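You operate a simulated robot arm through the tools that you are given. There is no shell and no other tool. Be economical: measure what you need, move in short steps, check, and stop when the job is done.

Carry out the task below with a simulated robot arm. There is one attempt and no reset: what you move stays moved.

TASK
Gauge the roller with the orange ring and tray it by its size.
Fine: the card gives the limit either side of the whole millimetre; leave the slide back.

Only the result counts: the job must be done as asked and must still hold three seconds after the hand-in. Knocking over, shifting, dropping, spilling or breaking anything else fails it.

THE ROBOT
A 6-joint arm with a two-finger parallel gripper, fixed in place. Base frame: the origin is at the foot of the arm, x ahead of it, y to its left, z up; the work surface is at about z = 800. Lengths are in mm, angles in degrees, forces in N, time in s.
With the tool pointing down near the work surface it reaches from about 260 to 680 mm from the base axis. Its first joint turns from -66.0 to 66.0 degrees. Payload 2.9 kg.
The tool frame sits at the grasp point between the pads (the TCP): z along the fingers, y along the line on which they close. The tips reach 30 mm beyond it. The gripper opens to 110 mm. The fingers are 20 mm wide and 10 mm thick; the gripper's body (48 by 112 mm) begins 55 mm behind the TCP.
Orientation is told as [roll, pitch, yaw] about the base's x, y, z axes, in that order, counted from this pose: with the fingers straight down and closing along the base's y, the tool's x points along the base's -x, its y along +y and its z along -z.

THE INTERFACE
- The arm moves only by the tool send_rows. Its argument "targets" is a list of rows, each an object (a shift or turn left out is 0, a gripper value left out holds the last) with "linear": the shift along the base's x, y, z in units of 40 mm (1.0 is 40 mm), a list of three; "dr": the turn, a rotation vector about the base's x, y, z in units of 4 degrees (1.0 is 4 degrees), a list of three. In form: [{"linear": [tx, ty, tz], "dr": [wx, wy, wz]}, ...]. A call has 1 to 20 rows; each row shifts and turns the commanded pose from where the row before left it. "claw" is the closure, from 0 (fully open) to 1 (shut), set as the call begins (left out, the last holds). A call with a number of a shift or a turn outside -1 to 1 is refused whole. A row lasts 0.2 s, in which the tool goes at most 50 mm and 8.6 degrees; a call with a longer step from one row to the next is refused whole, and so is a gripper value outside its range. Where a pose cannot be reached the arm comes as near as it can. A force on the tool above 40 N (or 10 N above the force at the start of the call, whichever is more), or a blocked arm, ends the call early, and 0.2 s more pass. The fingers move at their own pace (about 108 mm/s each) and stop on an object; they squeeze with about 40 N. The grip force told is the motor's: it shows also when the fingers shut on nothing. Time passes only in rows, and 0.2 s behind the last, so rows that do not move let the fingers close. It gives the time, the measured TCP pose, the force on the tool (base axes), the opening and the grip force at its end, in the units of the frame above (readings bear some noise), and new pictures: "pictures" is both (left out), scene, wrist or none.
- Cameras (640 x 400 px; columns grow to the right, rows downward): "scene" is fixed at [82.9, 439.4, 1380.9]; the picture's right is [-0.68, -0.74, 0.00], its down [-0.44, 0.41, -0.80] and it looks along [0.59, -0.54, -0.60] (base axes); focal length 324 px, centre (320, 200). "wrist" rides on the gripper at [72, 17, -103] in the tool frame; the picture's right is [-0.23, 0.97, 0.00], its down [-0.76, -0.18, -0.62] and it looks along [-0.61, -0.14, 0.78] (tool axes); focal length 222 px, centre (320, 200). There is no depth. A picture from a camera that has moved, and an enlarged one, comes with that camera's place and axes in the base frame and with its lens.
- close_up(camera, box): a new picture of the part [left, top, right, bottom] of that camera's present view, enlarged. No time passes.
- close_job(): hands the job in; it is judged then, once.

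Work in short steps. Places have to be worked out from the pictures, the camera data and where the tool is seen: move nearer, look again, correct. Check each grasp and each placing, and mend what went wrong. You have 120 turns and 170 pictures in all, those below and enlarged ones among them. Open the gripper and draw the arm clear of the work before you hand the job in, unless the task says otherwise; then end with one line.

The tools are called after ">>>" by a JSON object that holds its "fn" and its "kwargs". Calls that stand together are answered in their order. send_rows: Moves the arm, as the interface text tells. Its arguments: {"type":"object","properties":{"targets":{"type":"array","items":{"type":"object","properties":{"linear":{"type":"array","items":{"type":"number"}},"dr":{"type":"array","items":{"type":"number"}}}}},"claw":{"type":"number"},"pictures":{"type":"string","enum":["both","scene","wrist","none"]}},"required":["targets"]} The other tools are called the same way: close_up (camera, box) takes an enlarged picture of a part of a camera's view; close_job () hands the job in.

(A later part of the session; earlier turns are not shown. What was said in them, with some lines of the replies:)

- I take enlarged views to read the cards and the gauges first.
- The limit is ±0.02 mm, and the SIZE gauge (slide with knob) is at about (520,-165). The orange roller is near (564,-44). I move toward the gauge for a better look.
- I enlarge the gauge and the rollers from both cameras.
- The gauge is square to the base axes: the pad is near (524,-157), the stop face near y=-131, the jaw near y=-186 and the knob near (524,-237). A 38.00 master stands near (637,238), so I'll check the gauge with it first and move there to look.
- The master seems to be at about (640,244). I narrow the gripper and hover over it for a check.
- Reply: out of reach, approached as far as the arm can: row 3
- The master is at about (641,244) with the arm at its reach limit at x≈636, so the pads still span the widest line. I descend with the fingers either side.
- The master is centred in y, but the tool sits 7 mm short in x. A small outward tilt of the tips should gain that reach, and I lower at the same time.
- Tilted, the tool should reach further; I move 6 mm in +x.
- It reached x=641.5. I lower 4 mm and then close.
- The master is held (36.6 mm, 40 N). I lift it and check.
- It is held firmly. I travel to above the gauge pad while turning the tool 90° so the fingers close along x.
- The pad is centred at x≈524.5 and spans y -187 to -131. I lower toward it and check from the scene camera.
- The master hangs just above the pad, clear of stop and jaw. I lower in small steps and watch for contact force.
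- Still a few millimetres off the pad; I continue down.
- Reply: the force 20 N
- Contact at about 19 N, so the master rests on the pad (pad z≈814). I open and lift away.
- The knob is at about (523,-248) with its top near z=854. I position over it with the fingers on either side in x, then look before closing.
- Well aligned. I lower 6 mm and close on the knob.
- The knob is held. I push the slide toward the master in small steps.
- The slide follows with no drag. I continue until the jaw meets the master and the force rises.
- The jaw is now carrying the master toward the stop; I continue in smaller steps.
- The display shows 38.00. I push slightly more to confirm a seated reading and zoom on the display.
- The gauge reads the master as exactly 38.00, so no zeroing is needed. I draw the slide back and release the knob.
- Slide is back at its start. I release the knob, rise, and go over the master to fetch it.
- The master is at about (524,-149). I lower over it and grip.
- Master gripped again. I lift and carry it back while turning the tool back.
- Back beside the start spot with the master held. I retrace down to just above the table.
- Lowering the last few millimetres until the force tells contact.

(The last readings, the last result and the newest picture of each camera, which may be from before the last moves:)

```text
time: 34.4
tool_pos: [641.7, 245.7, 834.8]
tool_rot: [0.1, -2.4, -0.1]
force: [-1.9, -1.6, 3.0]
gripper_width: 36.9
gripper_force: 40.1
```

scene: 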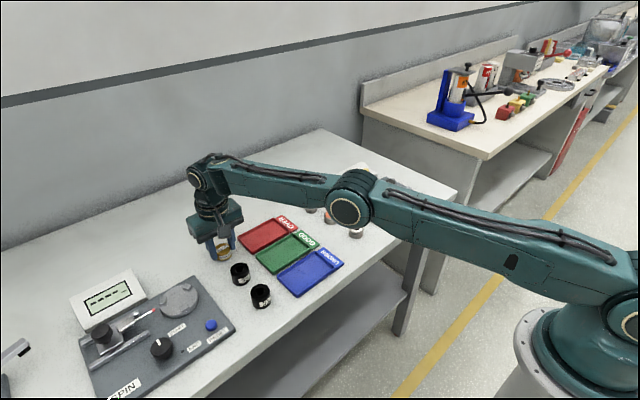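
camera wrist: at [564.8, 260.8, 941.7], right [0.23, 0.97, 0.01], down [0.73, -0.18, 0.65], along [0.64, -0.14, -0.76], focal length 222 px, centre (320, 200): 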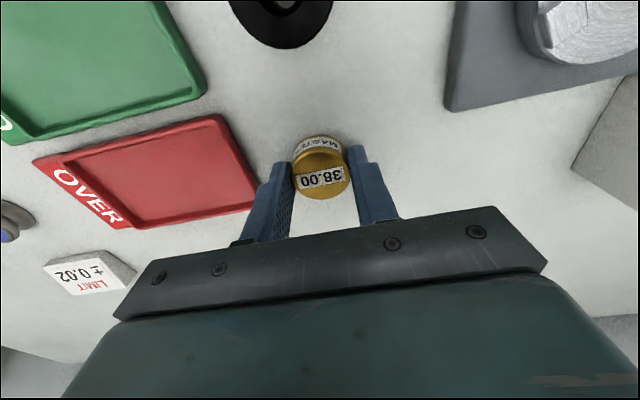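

Contact with the table (about +5 N change). I release and lift away, undoing the tilt.

>>> {"fn": "send_rows", "kwargs": {"targets": [{}, {}], "claw": 0.5, "pictures": "none"}}

>>> {"fn": "send_rows", "kwargs": {"targets": [{"linear": [0, 0, 0.5]}, {"linear": [0, 0, 0.8]}, {"linear": [-0.5, 0, 0.8]}, {"linear": [-0.6, -0.3, 0.5], "dr": [0, 0.6, 0]}, {"linear": [-0.6, -0.6, 0]}]}}

```text
time: 35.0
tool_pos: [641.7, 244.9, 834.2]
tool_rot: [0.0, -2.4, 0.0]
force: [0.7, 0.0, -0.3]
gripper_width: 55.0
gripper_force: 0.1
```

```text
time: 36.2
tool_pos: [573.2, 207.7, 939.2]
tool_rot: [-0.1, 0.0, 0.0]
force: [0.9, -0.9, 0.5]
gripper_width: 55.1
gripper_force: 0.0
camera wrist: at [501.2, 224.8, 1043.2], right [0.23, 0.97, 0.0], down [0.76, -0.18, 0.62], along [0.61, -0.14, -0.78], focal length 222 px, centre (320, 200)
```

scene: 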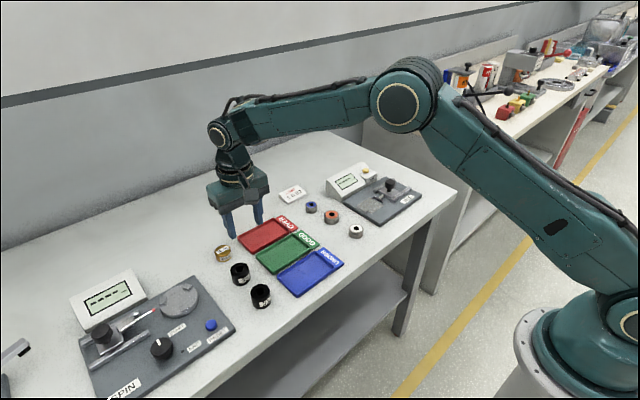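
wrist: 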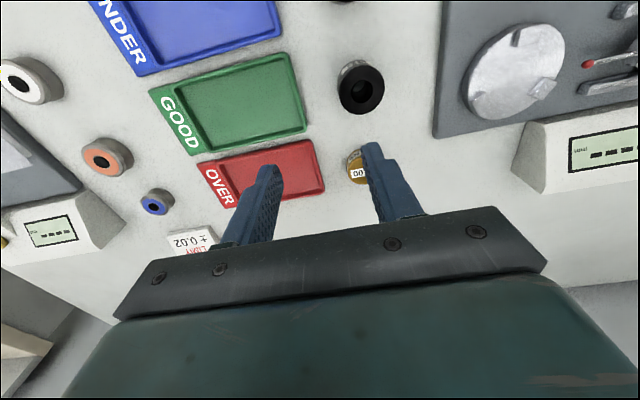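

The master is back on its place. Now I go over the orange roller at about (564,-45).

>>> {"fn": "send_rows", "kwargs": {"targets": [{"linear": [-0.04, -0.9, 0]}, {"linear": [-0.04, -0.9, 0]}, {"linear": [-0.04, -0.9, 0]}, {"linear": [-0.04, -0.9, 0]}, {"linear": [-0.04, -0.9, 0]}, {"linear": [-0.04, -0.9, 0]}, {"linear": [-0.04, -0.9, -0.3]}], "claw": 0.4}}

```text
time: 37.8
tool_pos: [561.8, -43.2, 926.8]
tool_rot: [0.0, 0.0, 0.1]
force: [-0.4, 0.2, 0.9]
gripper_width: 66.3
gripper_force: 0.1
camera wrist: at [489.4, -27.5, 1030.7], right [0.23, 0.97, 0.0], down [0.76, -0.18, 0.62], along [0.61, -0.14, -0.78], focal length 222 px, centre (320, 200)
```

scene: 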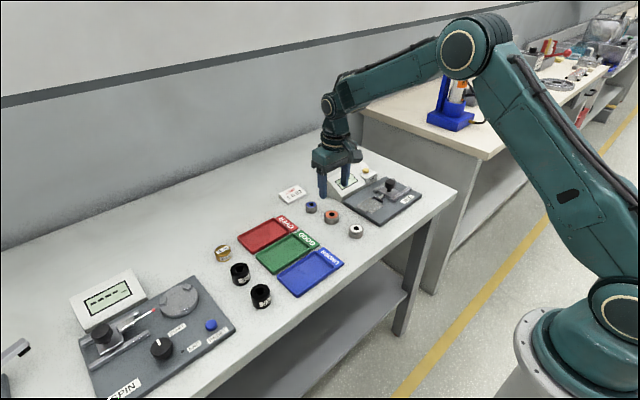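
wrist: 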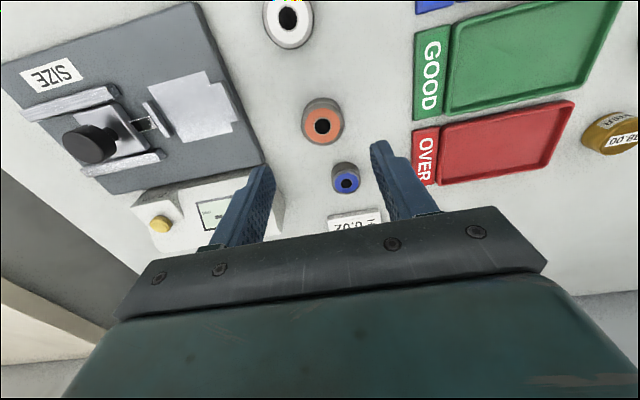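

The roller centre is at (564,-42). I descend around it and grip.

>>> {"fn": "send_rows", "kwargs": {"targets": [{"linear": [0.04, 0.02, -0.8]}, {"linear": [0, 0, -0.8]}], "pictures": "wrist"}}

```text
time: 38.4
tool_pos: [563.8, -43.0, 862.1]
tool_rot: [0.0, -0.1, 0.1]
force: [0.0, 0.1, 0.8]
gripper_width: 65.9
gripper_force: 0.1
camera wrist: at [491.9, -26.2, 966.2], right [0.23, 0.97, 0.0], down [0.76, -0.18, 0.62], along [0.61, -0.14, -0.78], focal length 222 px, centre (320, 200)
```

wrist: 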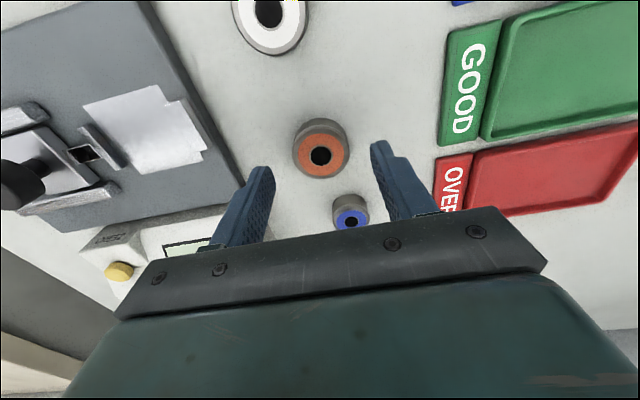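

Aligned. I lower to z≈836 and close.

>>> {"fn": "send_rows", "kwargs": {"targets": [{"linear": [0.03, 0.02, -0.5]}, {"linear": [0, 0, -0.15]}], "pictures": "none"}}

>>> {"fn": "send_rows", "kwargs": {"targets": [{}, {}, {}], "claw": 1.0, "pictures": "wrist"}}

>>> {"fn": "close_up", "kwargs": {"camera": "scene", "box": [290, 160, 380, 240]}}

```text
time: 39.0
tool_pos: [564.7, -42.4, 835.4]
tool_rot: [0.0, 0.0, 0.0]
force: [-0.4, -0.5, -0.3]
gripper_width: 66.3
gripper_force: 0.0
```

```text
time: 39.8
tool_pos: [565.3, -41.8, 836.1]
tool_rot: [0.0, 0.0, 0.1]
force: [0.6, -0.6, -0.1]
gripper_width: 40.9
gripper_force: 40.3
camera wrist: at [493.2, -25.4, 940.6], right [0.23, 0.97, 0.0], down [0.76, -0.18, 0.62], along [0.61, -0.14, -0.78], focal length 222 px, centre (320, 200)
```

wrist: 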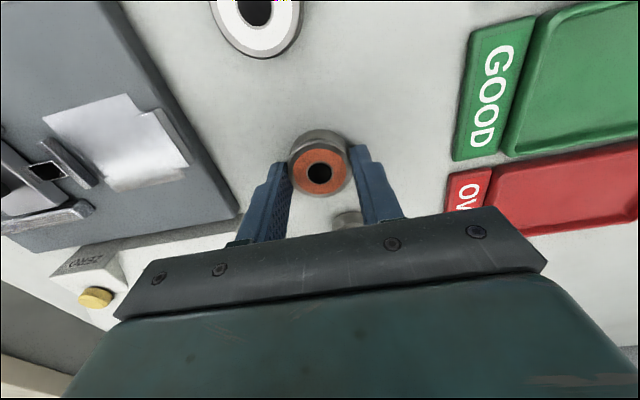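

```text
5.00 times, centred on (335, 200) of scene
camera zoom: at [82.9, 439.4, 1380.9], right [-0.68, -0.74, 0.0], down [-0.44, 0.41, -0.8], along [0.59, -0.54, -0.6], focal length 1618 px, centre (245, 200)
```

zoom: 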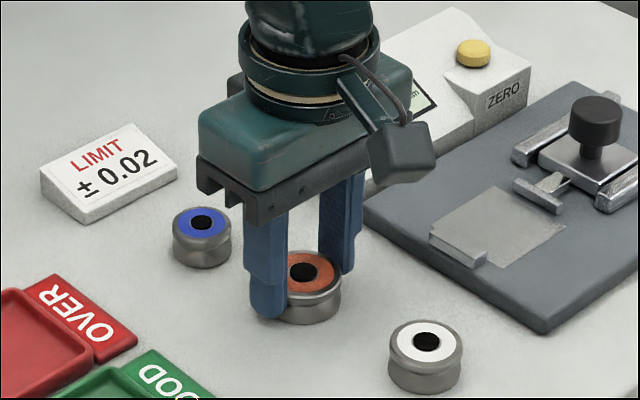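

Roller gripped (40.9 indicated, about 42 mm). I lift and carry it over the pad while turning 90°.

>>> {"fn": "send_rows", "kwargs": {"targets": [{"linear": [0, 0, 0.5]}, {"linear": [0, 0, 0.9]}, {"linear": [0, 0, 0.9], "dr": [0, 0, 1]}, {"dr": [0, 0, 1]}, {"dr": [0, 0, 0.5]}], "pictures": "none"}}

>>> {"fn": "send_rows", "kwargs": {"targets": [{"linear": [-0.051, -0.144, 0], "dr": [0, 0, 1]}, {"linear": [-0.051, -0.144, 0], "dr": [0, 0, 1]}, {"linear": [-0.051, -0.144, 0], "dr": [0, 0, 1]}, {"linear": [-0.051, -0.144, 0], "dr": [0, 0, 1]}, {"linear": [-0.051, -0.144, 0], "dr": [0, 0, 1]}, {"linear": [-0.051, -0.144, 0], "dr": [0, 0, 1]}, {"linear": [-0.051, -0.144, 0], "dr": [0, 0, 1]}, {"linear": [-0.051, -0.144, 0], "dr": [0, 0, 1]}, {"linear": [-0.051, -0.144, 0], "dr": [0, 0, 1]}, {"linear": [-0.051, -0.144, 0], "dr": [0, 0, 1]}, {"linear": [-0.051, -0.144, 0], "dr": [0, 0, 1]}, {"linear": [-0.051, -0.144, 0], "dr": [0, 0, 1]}, {"linear": [-0.051, -0.144, 0], "dr": [0, 0, 1]}, {"linear": [-0.051, -0.144, 0], "dr": [0, 0, 1]}, {"linear": [-0.051, -0.144, 0], "dr": [0, 0, 1]}, {"linear": [-0.051, -0.144, 0], "dr": [0, 0, 1]}, {"linear": [-0.051, -0.144, 0], "dr": [0, 0, 1]}, {"linear": [-0.051, -0.144, 0], "dr": [0, 0, 1]}, {"linear": [-0.051, -0.144, 0], "dr": [0, 0, 1]}, {"linear": [-0.051, -0.144, 0], "dr": [0, 0, 1]}], "pictures": "both"}}

```text
time: 41.0
tool_pos: [565.0, -42.6, 928.6]
tool_rot: [0.0, -0.1, 10.1]
force: [-0.1, 0.4, -1.3]
gripper_width: 40.7
gripper_force: 40.4
```

```text
time: 45.2
tool_pos: [525.8, -158.8, 929.5]
tool_rot: [0.0, 0.0, 90.1]
force: [0.2, -1.6, -1.0]
gripper_width: 40.4
gripper_force: 40.3
camera wrist: at [508.1, -231.7, 1032.9], right [-0.97, 0.23, 0.0], down [0.18, 0.76, 0.62], along [0.14, 0.61, -0.78], focal length 222 px, centre (320, 200)
```

scene: 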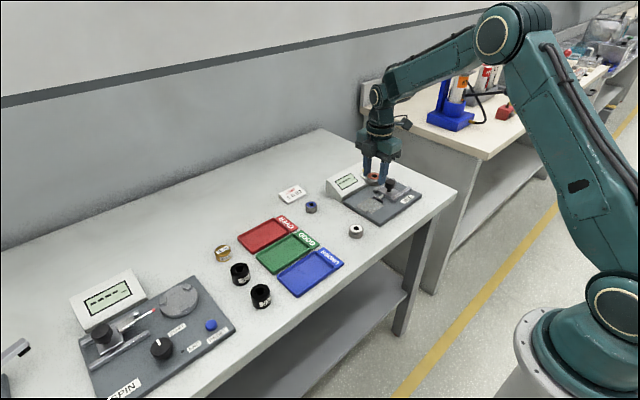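
wrist: 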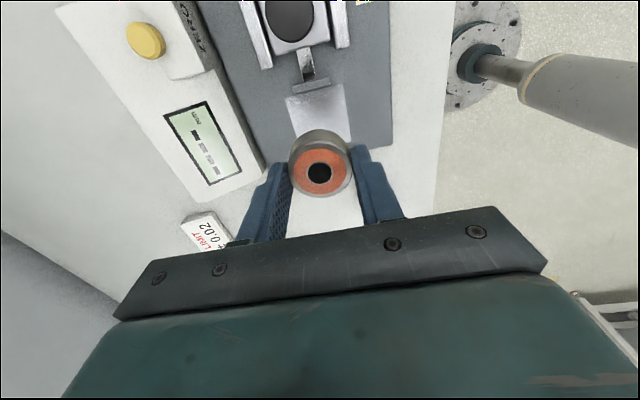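

Over the pad. I lower to just above it, then in small steps.

>>> {"fn": "send_rows", "kwargs": {"targets": [{"linear": [-0.03, 0.03, -0.8]}, {"linear": [0, 0, -0.8]}, {"linear": [0, 0, -0.25]}], "pictures": "none"}}

>>> {"fn": "close_up", "kwargs": {"camera": "scene", "box": [330, 160, 410, 230]}}

```text
time: 46.0
tool_pos: [524.3, -156.4, 855.1]
tool_rot: [-0.1, 0.0, 90.1]
force: [0.7, 0.5, -2.3]
gripper_width: 40.7
gripper_force: 39.8
```

```text
5.71 times, centred on (370, 195) of scene
camera zoom: at [82.9, 439.4, 1380.9], right [-0.68, -0.74, 0.0], down [-0.44, 0.41, -0.8], along [0.59, -0.54, -0.6], focal length 1850 px, centre (34, 229)
```

zoom: 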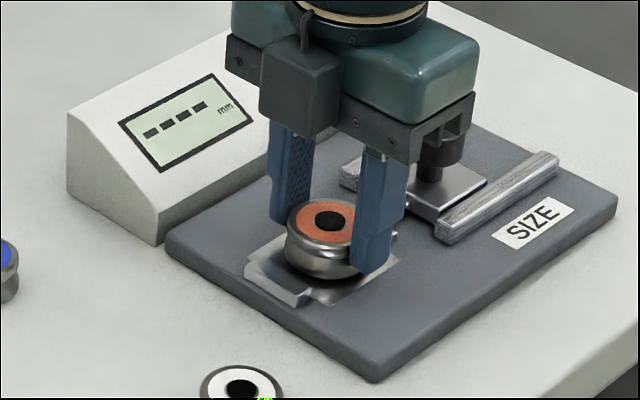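

>>> {"fn": "send_rows", "kwargs": {"targets": [{"linear": [0, 0, -0.08]}], "pictures": "none"}}

>>> {"fn": "send_rows", "kwargs": {"targets": [{"linear": [0, 0, -0.04]}], "pictures": "none"}}

>>> {"fn": "send_rows", "kwargs": {"targets": [{"linear": [0, 0, -0.03]}], "pictures": "none"}}

>>> {"fn": "close_up", "kwargs": {"camera": "scene", "box": [340, 180, 400, 230]}}

```text
time: 46.4
tool_pos: [523.8, -156.4, 852.3]
tool_rot: [-0.1, -0.1, 90.0]
force: [-0.3, 0.5, -1.8]
gripper_width: 40.7
gripper_force: 40.3
```

```text
time: 46.8
tool_pos: [523.0, -157.3, 851.1]
tool_rot: [-0.1, 0.0, 90.0]
force: [-2.0, 0.2, 4.6]
gripper_width: 40.5
gripper_force: 39.8
```

```text
time: 47.2
tool_pos: [523.4, -156.2, 850.5]
tool_rot: [0.0, 0.0, 90.0]
force: [-7.8, 1.5, 20.4]
gripper_width: 40.5
gripper_force: 39.9
```

```text
8.00 times, centred on (370, 205) of scene
camera zoom: at [82.4, 439.5, 1380.9], right [-0.68, -0.74, 0.0], down [-0.44, 0.41, -0.8], along [0.59, -0.54, -0.6], focal length 2589 px, centre (-80, 160)
```

zoom: 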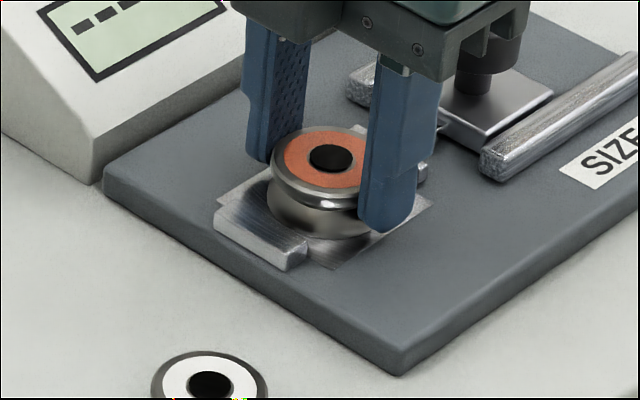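

Seated (20 N). I release, rise, and go straight to the knob.

>>> {"fn": "send_rows", "kwargs": {"targets": [{"linear": [0, 0, 0.03]}, {}], "claw": 0.45, "pictures": "none"}}

>>> {"fn": "send_rows", "kwargs": {"targets": [{"linear": [0, 0, 0.5]}, {"linear": [0, 0, 0.8]}, {"linear": [0, -0.75, 0.5]}, {"linear": [0, -0.75, 0]}, {"linear": [0, -0.75, 0]}], "pictures": "wrist"}}

```text
time: 47.8
tool_pos: [524.2, -157.3, 849.4]
tool_rot: [0.0, -0.1, 90.0]
force: [0.1, -1.0, -0.4]
gripper_width: 60.7
gripper_force: 0.0
```

```text
time: 49.0
tool_pos: [523.0, -247.5, 921.6]
tool_rot: [-0.1, 0.0, 90.0]
force: [-0.2, -0.3, 0.3]
gripper_width: 60.4
gripper_force: 0.0
camera wrist: at [506.7, -320.3, 1025.8], right [-0.97, 0.23, 0.0], down [0.18, 0.76, 0.62], along [0.14, 0.61, -0.78], focal length 222 px, centre (320, 200)
```

wrist: 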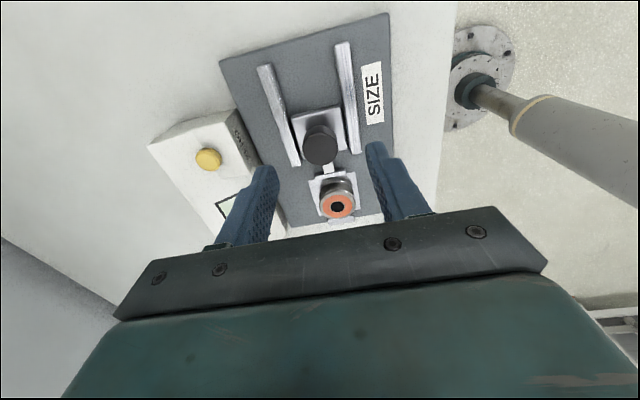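

I lower to the knob and close.

>>> {"fn": "send_rows", "kwargs": {"targets": [{"linear": [0, 0, -0.8]}, {"linear": [0, 0, -0.48]}], "pictures": "none"}}

>>> {"fn": "send_rows", "kwargs": {"targets": [{}, {}], "claw": 1.0, "pictures": "none"}}

>>> {"fn": "send_rows", "kwargs": {"targets": [{"linear": [0, 0.1, 0]}, {"linear": [0, 0.1, 0]}, {"linear": [0, 0.05, 0]}], "pictures": "none"}}

>>> {"fn": "close_up", "kwargs": {"camera": "scene", "box": [330, 150, 430, 220]}}

```text
time: 49.6
tool_pos: [524.1, -247.4, 870.0]
tool_rot: [0.0, 0.0, 90.1]
force: [0.6, -0.5, 0.9]
gripper_width: 60.3
gripper_force: 0.1
```

```text
time: 50.2
tool_pos: [524.3, -246.0, 870.0]
tool_rot: [-0.2, 0.0, 90.0]
force: [8.3, -0.6, -4.4]
gripper_width: 29.1
gripper_force: 44.8
```

```text
time: 51.0
tool_pos: [524.9, -236.3, 871.0]
tool_rot: [0.0, 0.1, 90.1]
force: [17.0, 1.3, -10.0]
gripper_width: 29.4
gripper_force: 44.9
```

```text
5.71 times, centred on (380, 185) of scene
camera zoom: at [83.4, 439.4, 1380.9], right [-0.68, -0.74, 0.0], down [-0.44, 0.41, -0.8], along [0.59, -0.54, -0.6], focal length 1850 px, centre (-23, 286)
```

zoom: 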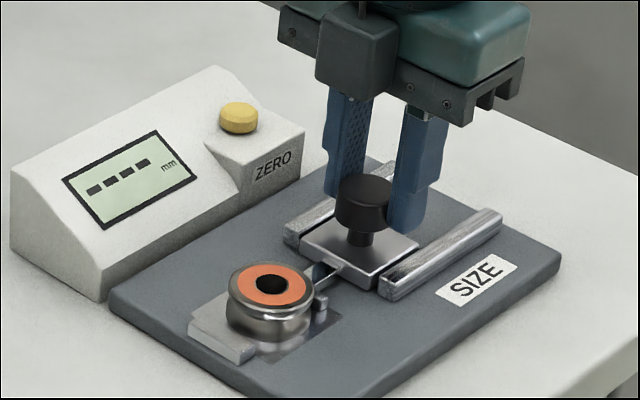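

Jaw is about at the roller. I keep pushing in small steps.

>>> {"fn": "send_rows", "kwargs": {"targets": [{"linear": [0, 0.05, 0]}, {"linear": [0, 0.04, 0]}], "pictures": "none"}}

>>> {"fn": "send_rows", "kwargs": {"targets": [{"linear": [0, 0.04, 0]}], "pictures": "none"}}

>>> {"fn": "close_up", "kwargs": {"camera": "scene", "box": [330, 150, 430, 220]}}

```text
time: 51.6
tool_pos: [524.8, -232.8, 870.0]
tool_rot: [-0.1, 0.0, 90.2]
force: [21.4, 1.4, -12.9]
gripper_width: 28.9
gripper_force: 44.5
```

```text
time: 52.0
tool_pos: [525.1, -231.6, 869.7]
tool_rot: [-0.1, 0.1, 90.1]
force: [22.7, 1.8, -15.1]
gripper_width: 29.1
gripper_force: 45.4
```

```text
5.71 times, centred on (380, 185) of scene
camera zoom: at [83.7, 439.3, 1380.9], right [-0.68, -0.74, 0.0], down [-0.44, 0.41, -0.8], along [0.59, -0.54, -0.6], focal length 1850 px, centre (-23, 286)
```

zoom: 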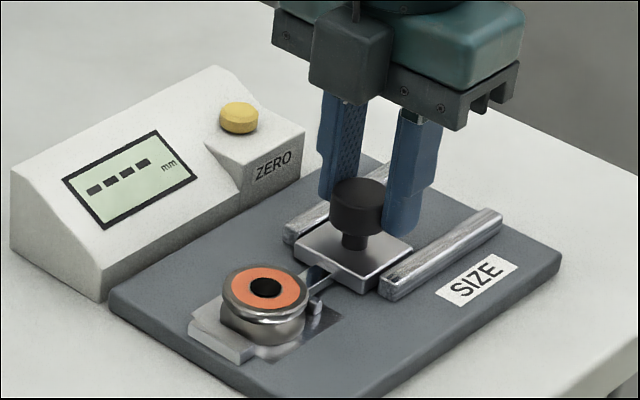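

The x force is rising; I zoom in to check the roller's seat.

>>> {"fn": "close_up", "kwargs": {"camera": "scene", "box": [350, 180, 400, 220]}}

>>> {"fn": "close_up", "kwargs": {"camera": "wrist", "box": [240, 100, 400, 240]}}

```text
10.00 times, centred on (375, 200) of scene
camera zoom: at [83.7, 439.3, 1380.9], right [-0.68, -0.74, 0.0], down [-0.44, 0.41, -0.8], along [0.59, -0.54, -0.6], focal length 3237 px, centre (-230, 200)
```

zoom: 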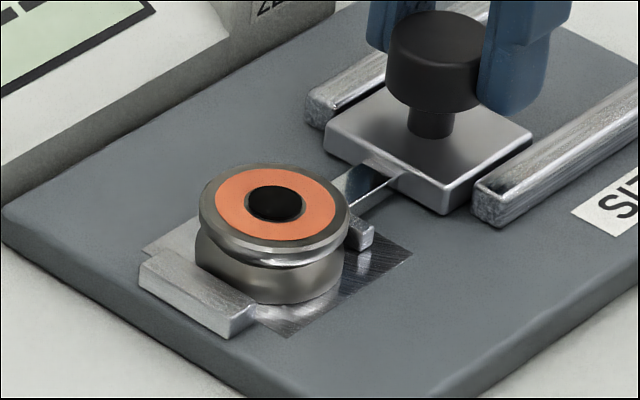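

```text
2.86 times, centred on (320, 170) of wrist
camera zoom: at [507.9, -304.8, 974.4], right [-0.97, 0.23, 0.0], down [0.18, 0.76, 0.62], along [0.14, 0.61, -0.78], focal length 635 px, centre (320, 286)
```

zoom: 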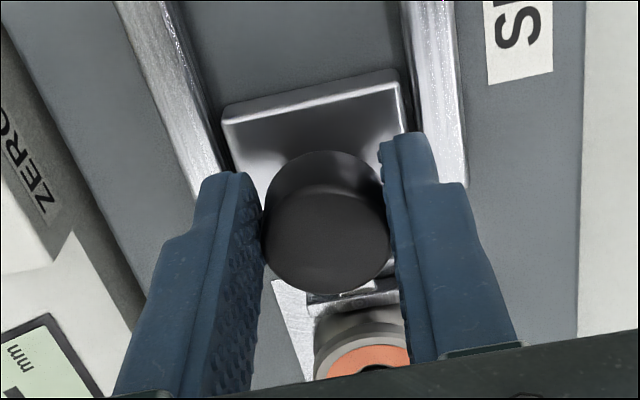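

The roller is level, its lip clear above the jaws. I ease x by 1 mm and push on.

>>> {"fn": "send_rows", "kwargs": {"targets": [{"linear": [0.025, 0.04, 0]}], "pictures": "none"}}

>>> {"fn": "close_up", "kwargs": {"camera": "scene", "box": [335, 165, 395, 215]}}

```text
time: 52.4
tool_pos: [525.5, -230.3, 871.2]
tool_rot: [0.0, 0.1, 90.0]
force: [18.1, 0.7, -13.3]
gripper_width: 29.1
gripper_force: 44.7
```

```text
8.00 times, centred on (365, 190) of scene
camera zoom: at [83.5, 439.3, 1380.9], right [-0.68, -0.74, 0.0], down [-0.44, 0.41, -0.8], along [0.59, -0.54, -0.6], focal length 2589 px, centre (-40, 280)
```

zoom: 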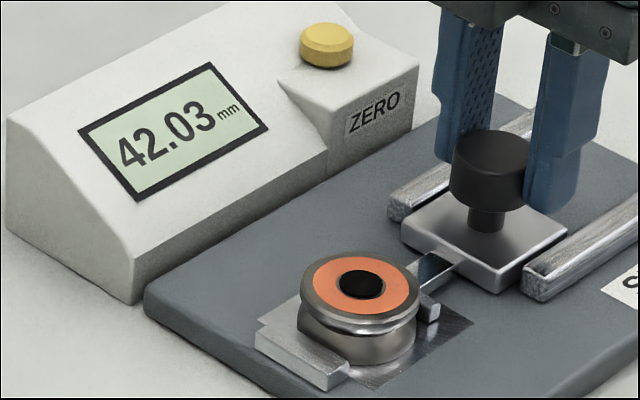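

It reads 42.03. I push slightly more and zoom to confirm the digits.

>>> {"fn": "send_rows", "kwargs": {"targets": [{"linear": [0, 0.03, 0]}, {}, {}], "pictures": "none"}}

>>> {"fn": "close_up", "kwargs": {"camera": "scene", "box": [340, 172, 366, 190]}}

```text
time: 53.2
tool_pos: [523.8, -229.9, 871.3]
tool_rot: [-0.1, 0.0, 90.0]
force: [16.7, 2.4, -12.2]
gripper_width: 29.2
gripper_force: 45.1
```

```text
16.00 times, centred on (353, 181) of scene
camera zoom: at [83.5, 439.3, 1380.9], right [-0.68, -0.74, 0.0], down [-0.44, 0.41, -0.8], along [0.59, -0.54, -0.6], focal length 5179 px, centre (-208, 504)
```

zoom: 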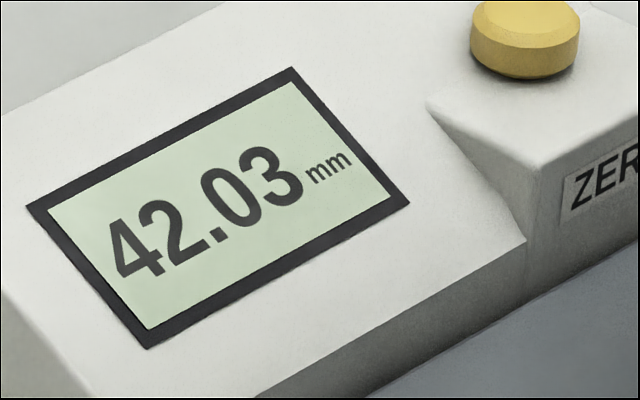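

42.03 is 0.03 over the whole millimetre, beyond ±0.02, so it goes in OVER (red). I draw the slide back and release it.

>>> {"fn": "send_rows", "kwargs": {"targets": [{"linear": [0, -0.15, 0]}, {"linear": [0, -0.16, 0]}, {"linear": [0, -0.16, 0]}], "pictures": "none"}}

>>> {"fn": "send_rows", "kwargs": {"targets": [{}, {"linear": [0, 0, 0.2]}, {"linear": [0, 0, 0.8]}, {"linear": [0, 0.8, 0.3]}, {"linear": [0, 0.8, 0]}, {"linear": [0, 0.75, 0]}], "claw": 0.45, "pictures": "wrist"}}

>>> {"fn": "close_up", "kwargs": {"camera": "scene", "box": [330, 150, 430, 220]}}

```text
time: 54.0
tool_pos: [524.5, -246.9, 869.9]
tool_rot: [0.0, 0.0, 90.0]
force: [10.6, 6.4, -10.0]
gripper_width: 29.3
gripper_force: 45.3
```

```text
time: 55.4
tool_pos: [524.5, -153.7, 924.0]
tool_rot: [0.0, 0.1, 90.0]
force: [-0.3, -0.3, -0.7]
gripper_width: 60.2
gripper_force: 0.0
camera wrist: at [507.8, -226.6, 1028.1], right [-0.97, 0.23, 0.0], down [0.18, 0.76, 0.62], along [0.14, 0.61, -0.78], focal length 222 px, centre (320, 200)
```

wrist: 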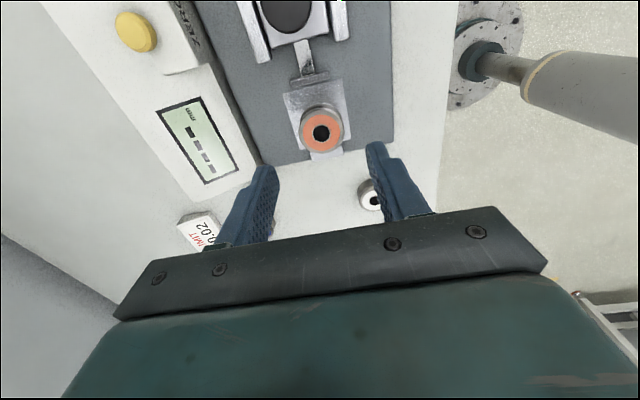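

```text
5.71 times, centred on (380, 185) of scene
camera zoom: at [82.9, 439.4, 1380.9], right [-0.68, -0.74, 0.0], down [-0.44, 0.41, -0.8], along [0.59, -0.54, -0.6], focal length 1850 px, centre (-23, 286)
```

zoom: 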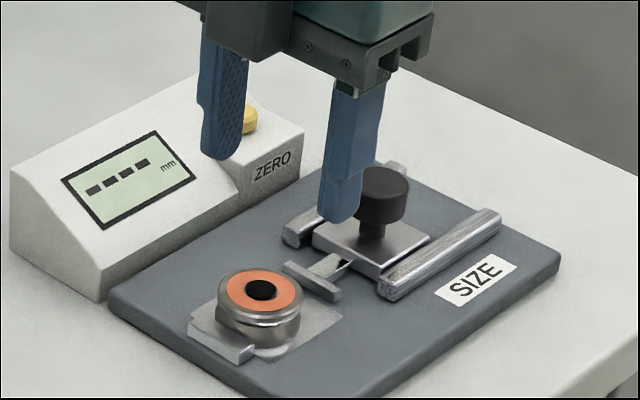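

Slide is fully back and the roller is at about (524,-152). I lower, grip it and lift.

>>> {"fn": "send_rows", "kwargs": {"targets": [{"linear": [0, 0.03, -0.6]}, {"linear": [0, 0, -0.8]}, {"linear": [0, 0, -0.43]}], "pictures": "none"}}

>>> {"fn": "send_rows", "kwargs": {"targets": [{}, {}], "claw": 1.0, "pictures": "none"}}

>>> {"fn": "send_rows", "kwargs": {"targets": [{"linear": [0, 0, 0.4]}, {"linear": [0, 0, 0.9]}, {"linear": [0, 0, 0.9], "dr": [0, 0, -0.5]}, {"dr": [0, 0, -1]}, {"dr": [0, 0, -1]}], "pictures": "wrist"}}

```text
time: 56.2
tool_pos: [524.4, -152.1, 849.2]
tool_rot: [0.1, 0.0, 90.1]
force: [-0.3, 1.2, 0.7]
gripper_width: 60.6
gripper_force: 0.2
```

```text
time: 56.8
tool_pos: [525.4, -152.4, 850.1]
tool_rot: [-0.1, 0.0, 90.0]
force: [0.1, 0.1, -0.6]
gripper_width: 40.6
gripper_force: 40.2
```

```text
time: 58.0
tool_pos: [525.1, -153.3, 937.9]
tool_rot: [0.0, 0.0, 80.1]
force: [0.6, 0.3, -1.4]
gripper_width: 40.4
gripper_force: 40.5
camera wrist: at [495.3, -221.4, 1041.6], right [-0.92, 0.39, 0.0], down [0.31, 0.72, 0.62], along [0.25, 0.57, -0.78], focal length 222 px, centre (320, 200)
```

wrist: 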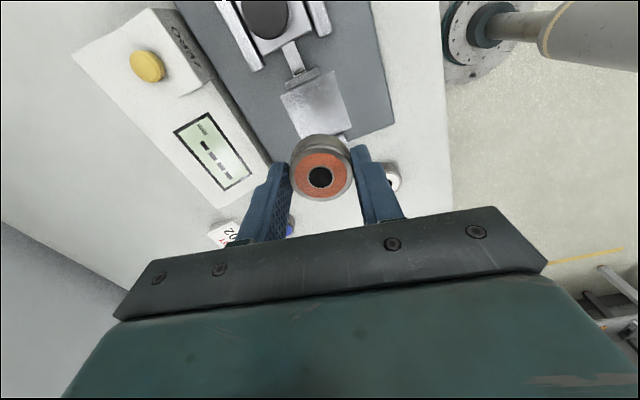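

Held. I carry it to the red OVER tray, centre about (632,128), turning back to yaw 0.

>>> {"fn": "send_rows", "kwargs": {"targets": [{"linear": [0.12, 0.7, 0], "dr": [0, 0, -1]}, {"linear": [0.12, 0.7, 0], "dr": [0, 0, -1]}, {"linear": [0.12, 0.7, 0], "dr": [0, 0, -1]}, {"linear": [0.12, 0.7, 0], "dr": [0, 0, -1]}, {"linear": [0.12, 0.7, 0], "dr": [0, 0, -1]}, {"linear": [0.12, 0.7, 0], "dr": [0, 0, -1]}, {"linear": [0.12, 0.7, 0], "dr": [0, 0, -1]}, {"linear": [0.12, 0.7, 0], "dr": [0, 0, -1]}, {"linear": [0.12, 0.7, 0], "dr": [0, 0, -1]}, {"linear": [0.12, 0.7, 0], "dr": [0, 0, -1]}, {"linear": [0.12, 0.7, 0], "dr": [0, 0, -1]}, {"linear": [0.12, 0.7, 0], "dr": [0, 0, -1]}, {"linear": [0.12, 0.7, 0], "dr": [0, 0, -1]}, {"linear": [0.12, 0.7, 0], "dr": [0, 0, -1]}, {"linear": [0.12, 0.7, 0], "dr": [0, 0, -1]}, {"linear": [0.12, 0.7, 0], "dr": [0, 0, -1]}, {"linear": [0.12, 0.7, 0], "dr": [0, 0, -1]}, {"linear": [0.12, 0.7, 0], "dr": [0, 0, -1]}, {"linear": [0.12, 0.7, 0], "dr": [0, 0, -1]}, {"linear": [0.12, 0.7, 0], "dr": [0, 0, -1]}]}}

```text
time: 62.2
tool_pos: [565.5, 370.5, 936.5]
tool_rot: [0.2, -0.1, 0.3]
force: [0.6, 0.3, -0.5]
gripper_width: 40.4
gripper_force: 39.8
out of reach, approached as far as the arm can: row 17, 18, 19, 20
camera wrist: at [493.5, 386.5, 1041.3], right [0.22, 0.97, 0.0], down [0.76, -0.18, 0.62], along [0.61, -0.14, -0.78], focal length 222 px, centre (320, 200)
```

scene: 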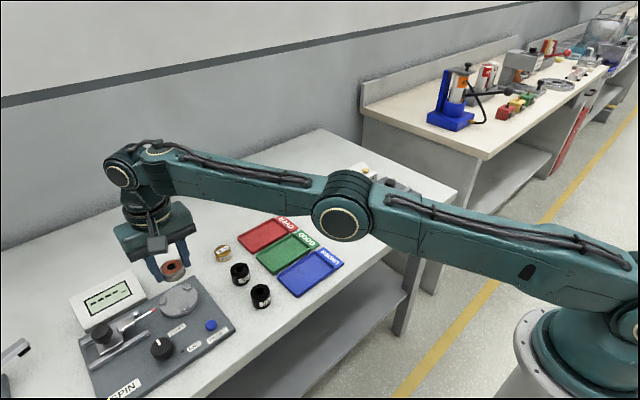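
wrist: 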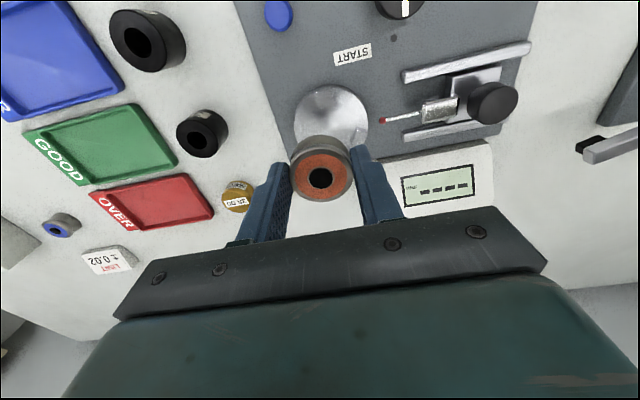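

I overshot in y (row value too large), but at a safe height. I come back over the red tray.

>>> {"fn": "send_rows", "kwargs": {"targets": [{"linear": [0, -0.9, 0]}, {"linear": [0, -0.9, 0]}, {"linear": [0, -0.9, 0]}, {"linear": [0.3, -0.9, 0]}, {"linear": [0.4, -0.9, 0]}, {"linear": [0.4, -0.9, 0]}, {"linear": [0.2, -0.6, 0]}]}}

```text
time: 63.8
tool_pos: [618.7, 128.5, 936.1]
tool_rot: [0.0, 0.0, 0.0]
force: [0.5, -0.2, -1.9]
gripper_width: 40.6
gripper_force: 39.6
camera wrist: at [547.1, 145.3, 1040.1], right [0.23, 0.97, 0.0], down [0.76, -0.18, 0.62], along [0.61, -0.14, -0.78], focal length 222 px, centre (320, 200)
```

scene: 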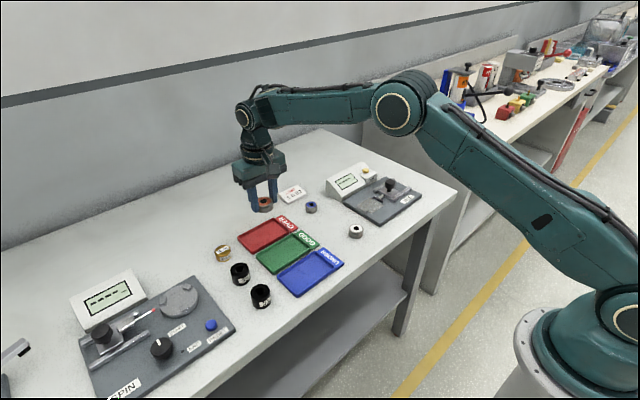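
wrist: 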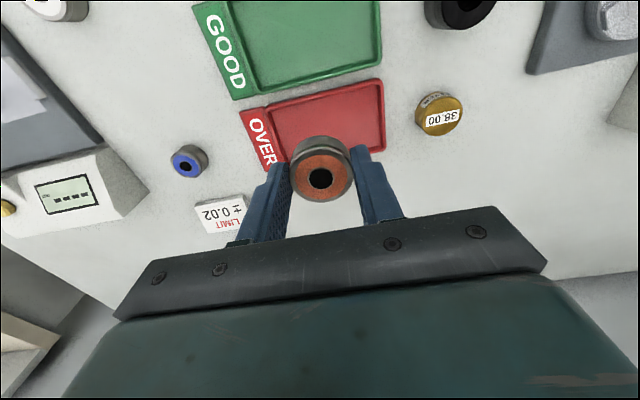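

The red tray's recess spans x 600–670, y 82–190, so I aim at (634,136) and lower to about 10 mm above the floor.

>>> {"fn": "send_rows", "kwargs": {"targets": [{"linear": [0.38, 0.18, 0]}, {"linear": [0, 0, -0.9]}, {"linear": [0, 0, -0.9]}, {"linear": [0, 0, -0.35]}], "pictures": "wrist"}}

>>> {"fn": "close_up", "kwargs": {"camera": "scene", "box": [210, 180, 320, 270]}}

```text
time: 64.8
tool_pos: [633.9, 137.2, 848.6]
tool_rot: [0.0, -0.1, 0.0]
force: [0.3, -0.3, -1.0]
gripper_width: 40.6
gripper_force: 39.4
camera wrist: at [562.1, 153.2, 952.2], right [0.23, 0.97, 0.0], down [0.76, -0.18, 0.62], along [0.61, -0.14, -0.78], focal length 222 px, centre (320, 200)
```

wrist: 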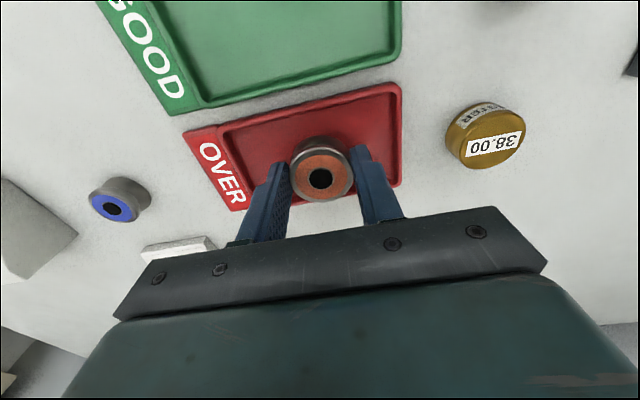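

```text
4.44 times, centred on (265, 225) of scene
camera zoom: at [82.9, 439.4, 1380.9], right [-0.68, -0.74, 0.0], down [-0.44, 0.41, -0.8], along [0.59, -0.54, -0.6], focal length 1439 px, centre (564, 89)
```

zoom: 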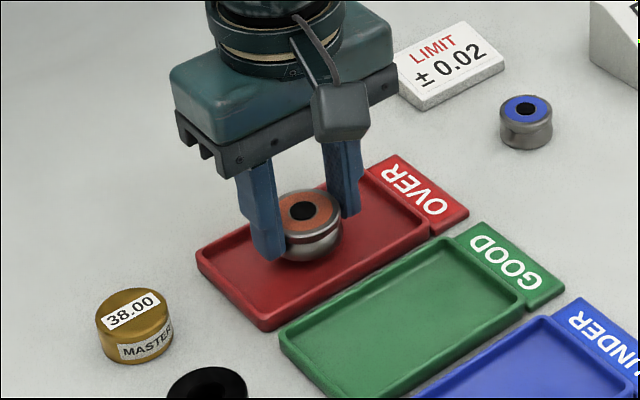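

Well inside the tray; I lower gently to contact.

>>> {"fn": "send_rows", "kwargs": {"targets": [{"linear": [0, 0, -0.12]}], "pictures": "none"}}

>>> {"fn": "send_rows", "kwargs": {"targets": [{"linear": [0, 0, -0.06]}], "pictures": "none"}}

>>> {"fn": "send_rows", "kwargs": {"targets": [{"linear": [0, 0, -0.05]}], "pictures": "none"}}

```text
time: 65.2
tool_pos: [633.5, 138.6, 842.9]
tool_rot: [0.0, 0.0, 0.0]
force: [-0.4, -0.2, -1.1]
gripper_width: 40.6
gripper_force: 40.2
```

```text
time: 65.6
tool_pos: [633.6, 137.3, 840.8]
tool_rot: [0.0, -0.1, 0.0]
force: [0.7, 0.7, -2.6]
gripper_width: 40.3
gripper_force: 40.4
```

```text
time: 66.0
tool_pos: [634.5, 137.3, 839.5]
tool_rot: [0.0, 0.1, 0.0]
force: [0.8, 0.7, -1.8]
gripper_width: 40.4
gripper_force: 39.8
```

>>> {"fn": "send_rows", "kwargs": {"targets": [{"linear": [0, 0, -0.03]}], "pictures": "none"}}

>>> {"fn": "send_rows", "kwargs": {"targets": [{"linear": [0, 0, -0.03]}], "pictures": "none"}}

```text
time: 66.4
tool_pos: [633.5, 137.5, 840.2]
tool_rot: [0.1, 0.0, 0.0]
force: [-1.5, -0.6, 2.8]
gripper_width: 40.8
gripper_force: 40.6
```

```text
time: 66.8
tool_pos: [633.4, 136.7, 839.3]
tool_rot: [0.0, -0.1, 0.1]
force: [-3.0, 0.4, 11.3]
gripper_width: 40.4
gripper_force: 40.3
```

The roller is on the tray floor (11 N). I release it, rise and withdraw to check.

>>> {"fn": "send_rows", "kwargs": {"targets": [{"linear": [0, 0, 0.02]}, {}], "claw": 0.45, "pictures": "none"}}

>>> {"fn": "send_rows", "kwargs": {"targets": [{"linear": [0, 0, 0.5]}, {"linear": [0, 0, 0.9]}, {"linear": [0, 0, 0.9]}, {"linear": [-0.8, 0, 0.6]}, {"linear": [-0.9, 0, 0.5]}, {"linear": [-0.9, -0.3, 0.5]}, {"linear": [-0.9, -0.3, 0]}]}}

>>> {"fn": "close_up", "kwargs": {"camera": "scene", "box": [200, 160, 440, 310]}}

```text
time: 67.4
tool_pos: [633.4, 136.4, 837.9]
tool_rot: [0.0, -0.1, 0.0]
force: [0.5, -0.1, 0.5]
gripper_width: 60.4
gripper_force: 0.0
```

```text
time: 69.0
tool_pos: [493.6, 112.2, 995.3]
tool_rot: [0.0, -0.1, 0.1]
force: [-0.4, 0.5, -0.3]
gripper_width: 60.4
gripper_force: 0.0
camera wrist: at [421.1, 129.5, 1099.6], right [0.23, 0.97, 0.0], down [0.76, -0.18, 0.62], along [0.61, -0.14, -0.78], focal length 222 px, centre (320, 200)
```

scene: 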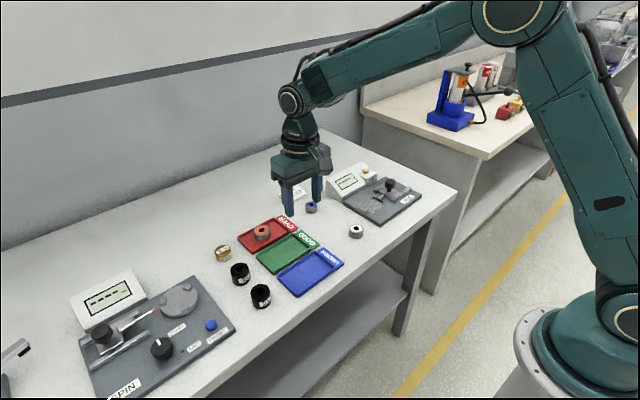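
wrist: 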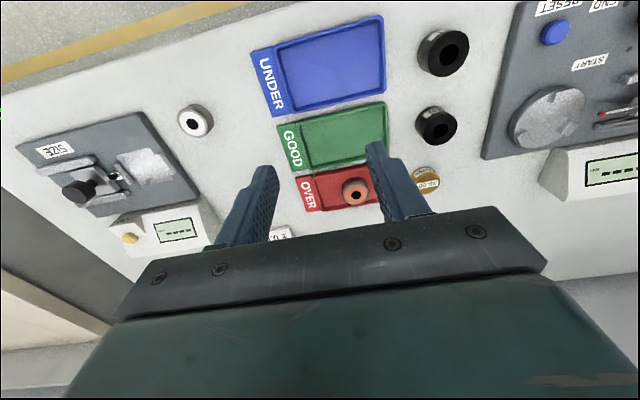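

```text
2.67 times, centred on (320, 235) of scene
camera zoom: at [82.9, 439.4, 1380.9], right [-0.68, -0.74, 0.0], down [-0.44, 0.41, -0.8], along [0.59, -0.54, -0.6], focal length 863 px, centre (320, 107)
```

zoom: 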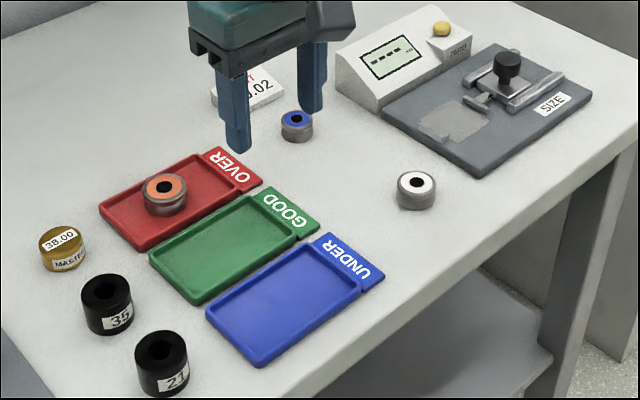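

The roller stands in the OVER tray, the slide is back, and everything else is in its place with the gripper open and clear. I hand it in.

>>> {"fn": "close_job", "kwargs": {}}

```text
The job is handed in.
```

The orange-ringed roller gauged 42.03 mm, outside the ±0.02 limit, so I put it in the OVER tray. The gauge read 38.00 on the master beforehand, the slide is back, and I returned the master to its place.
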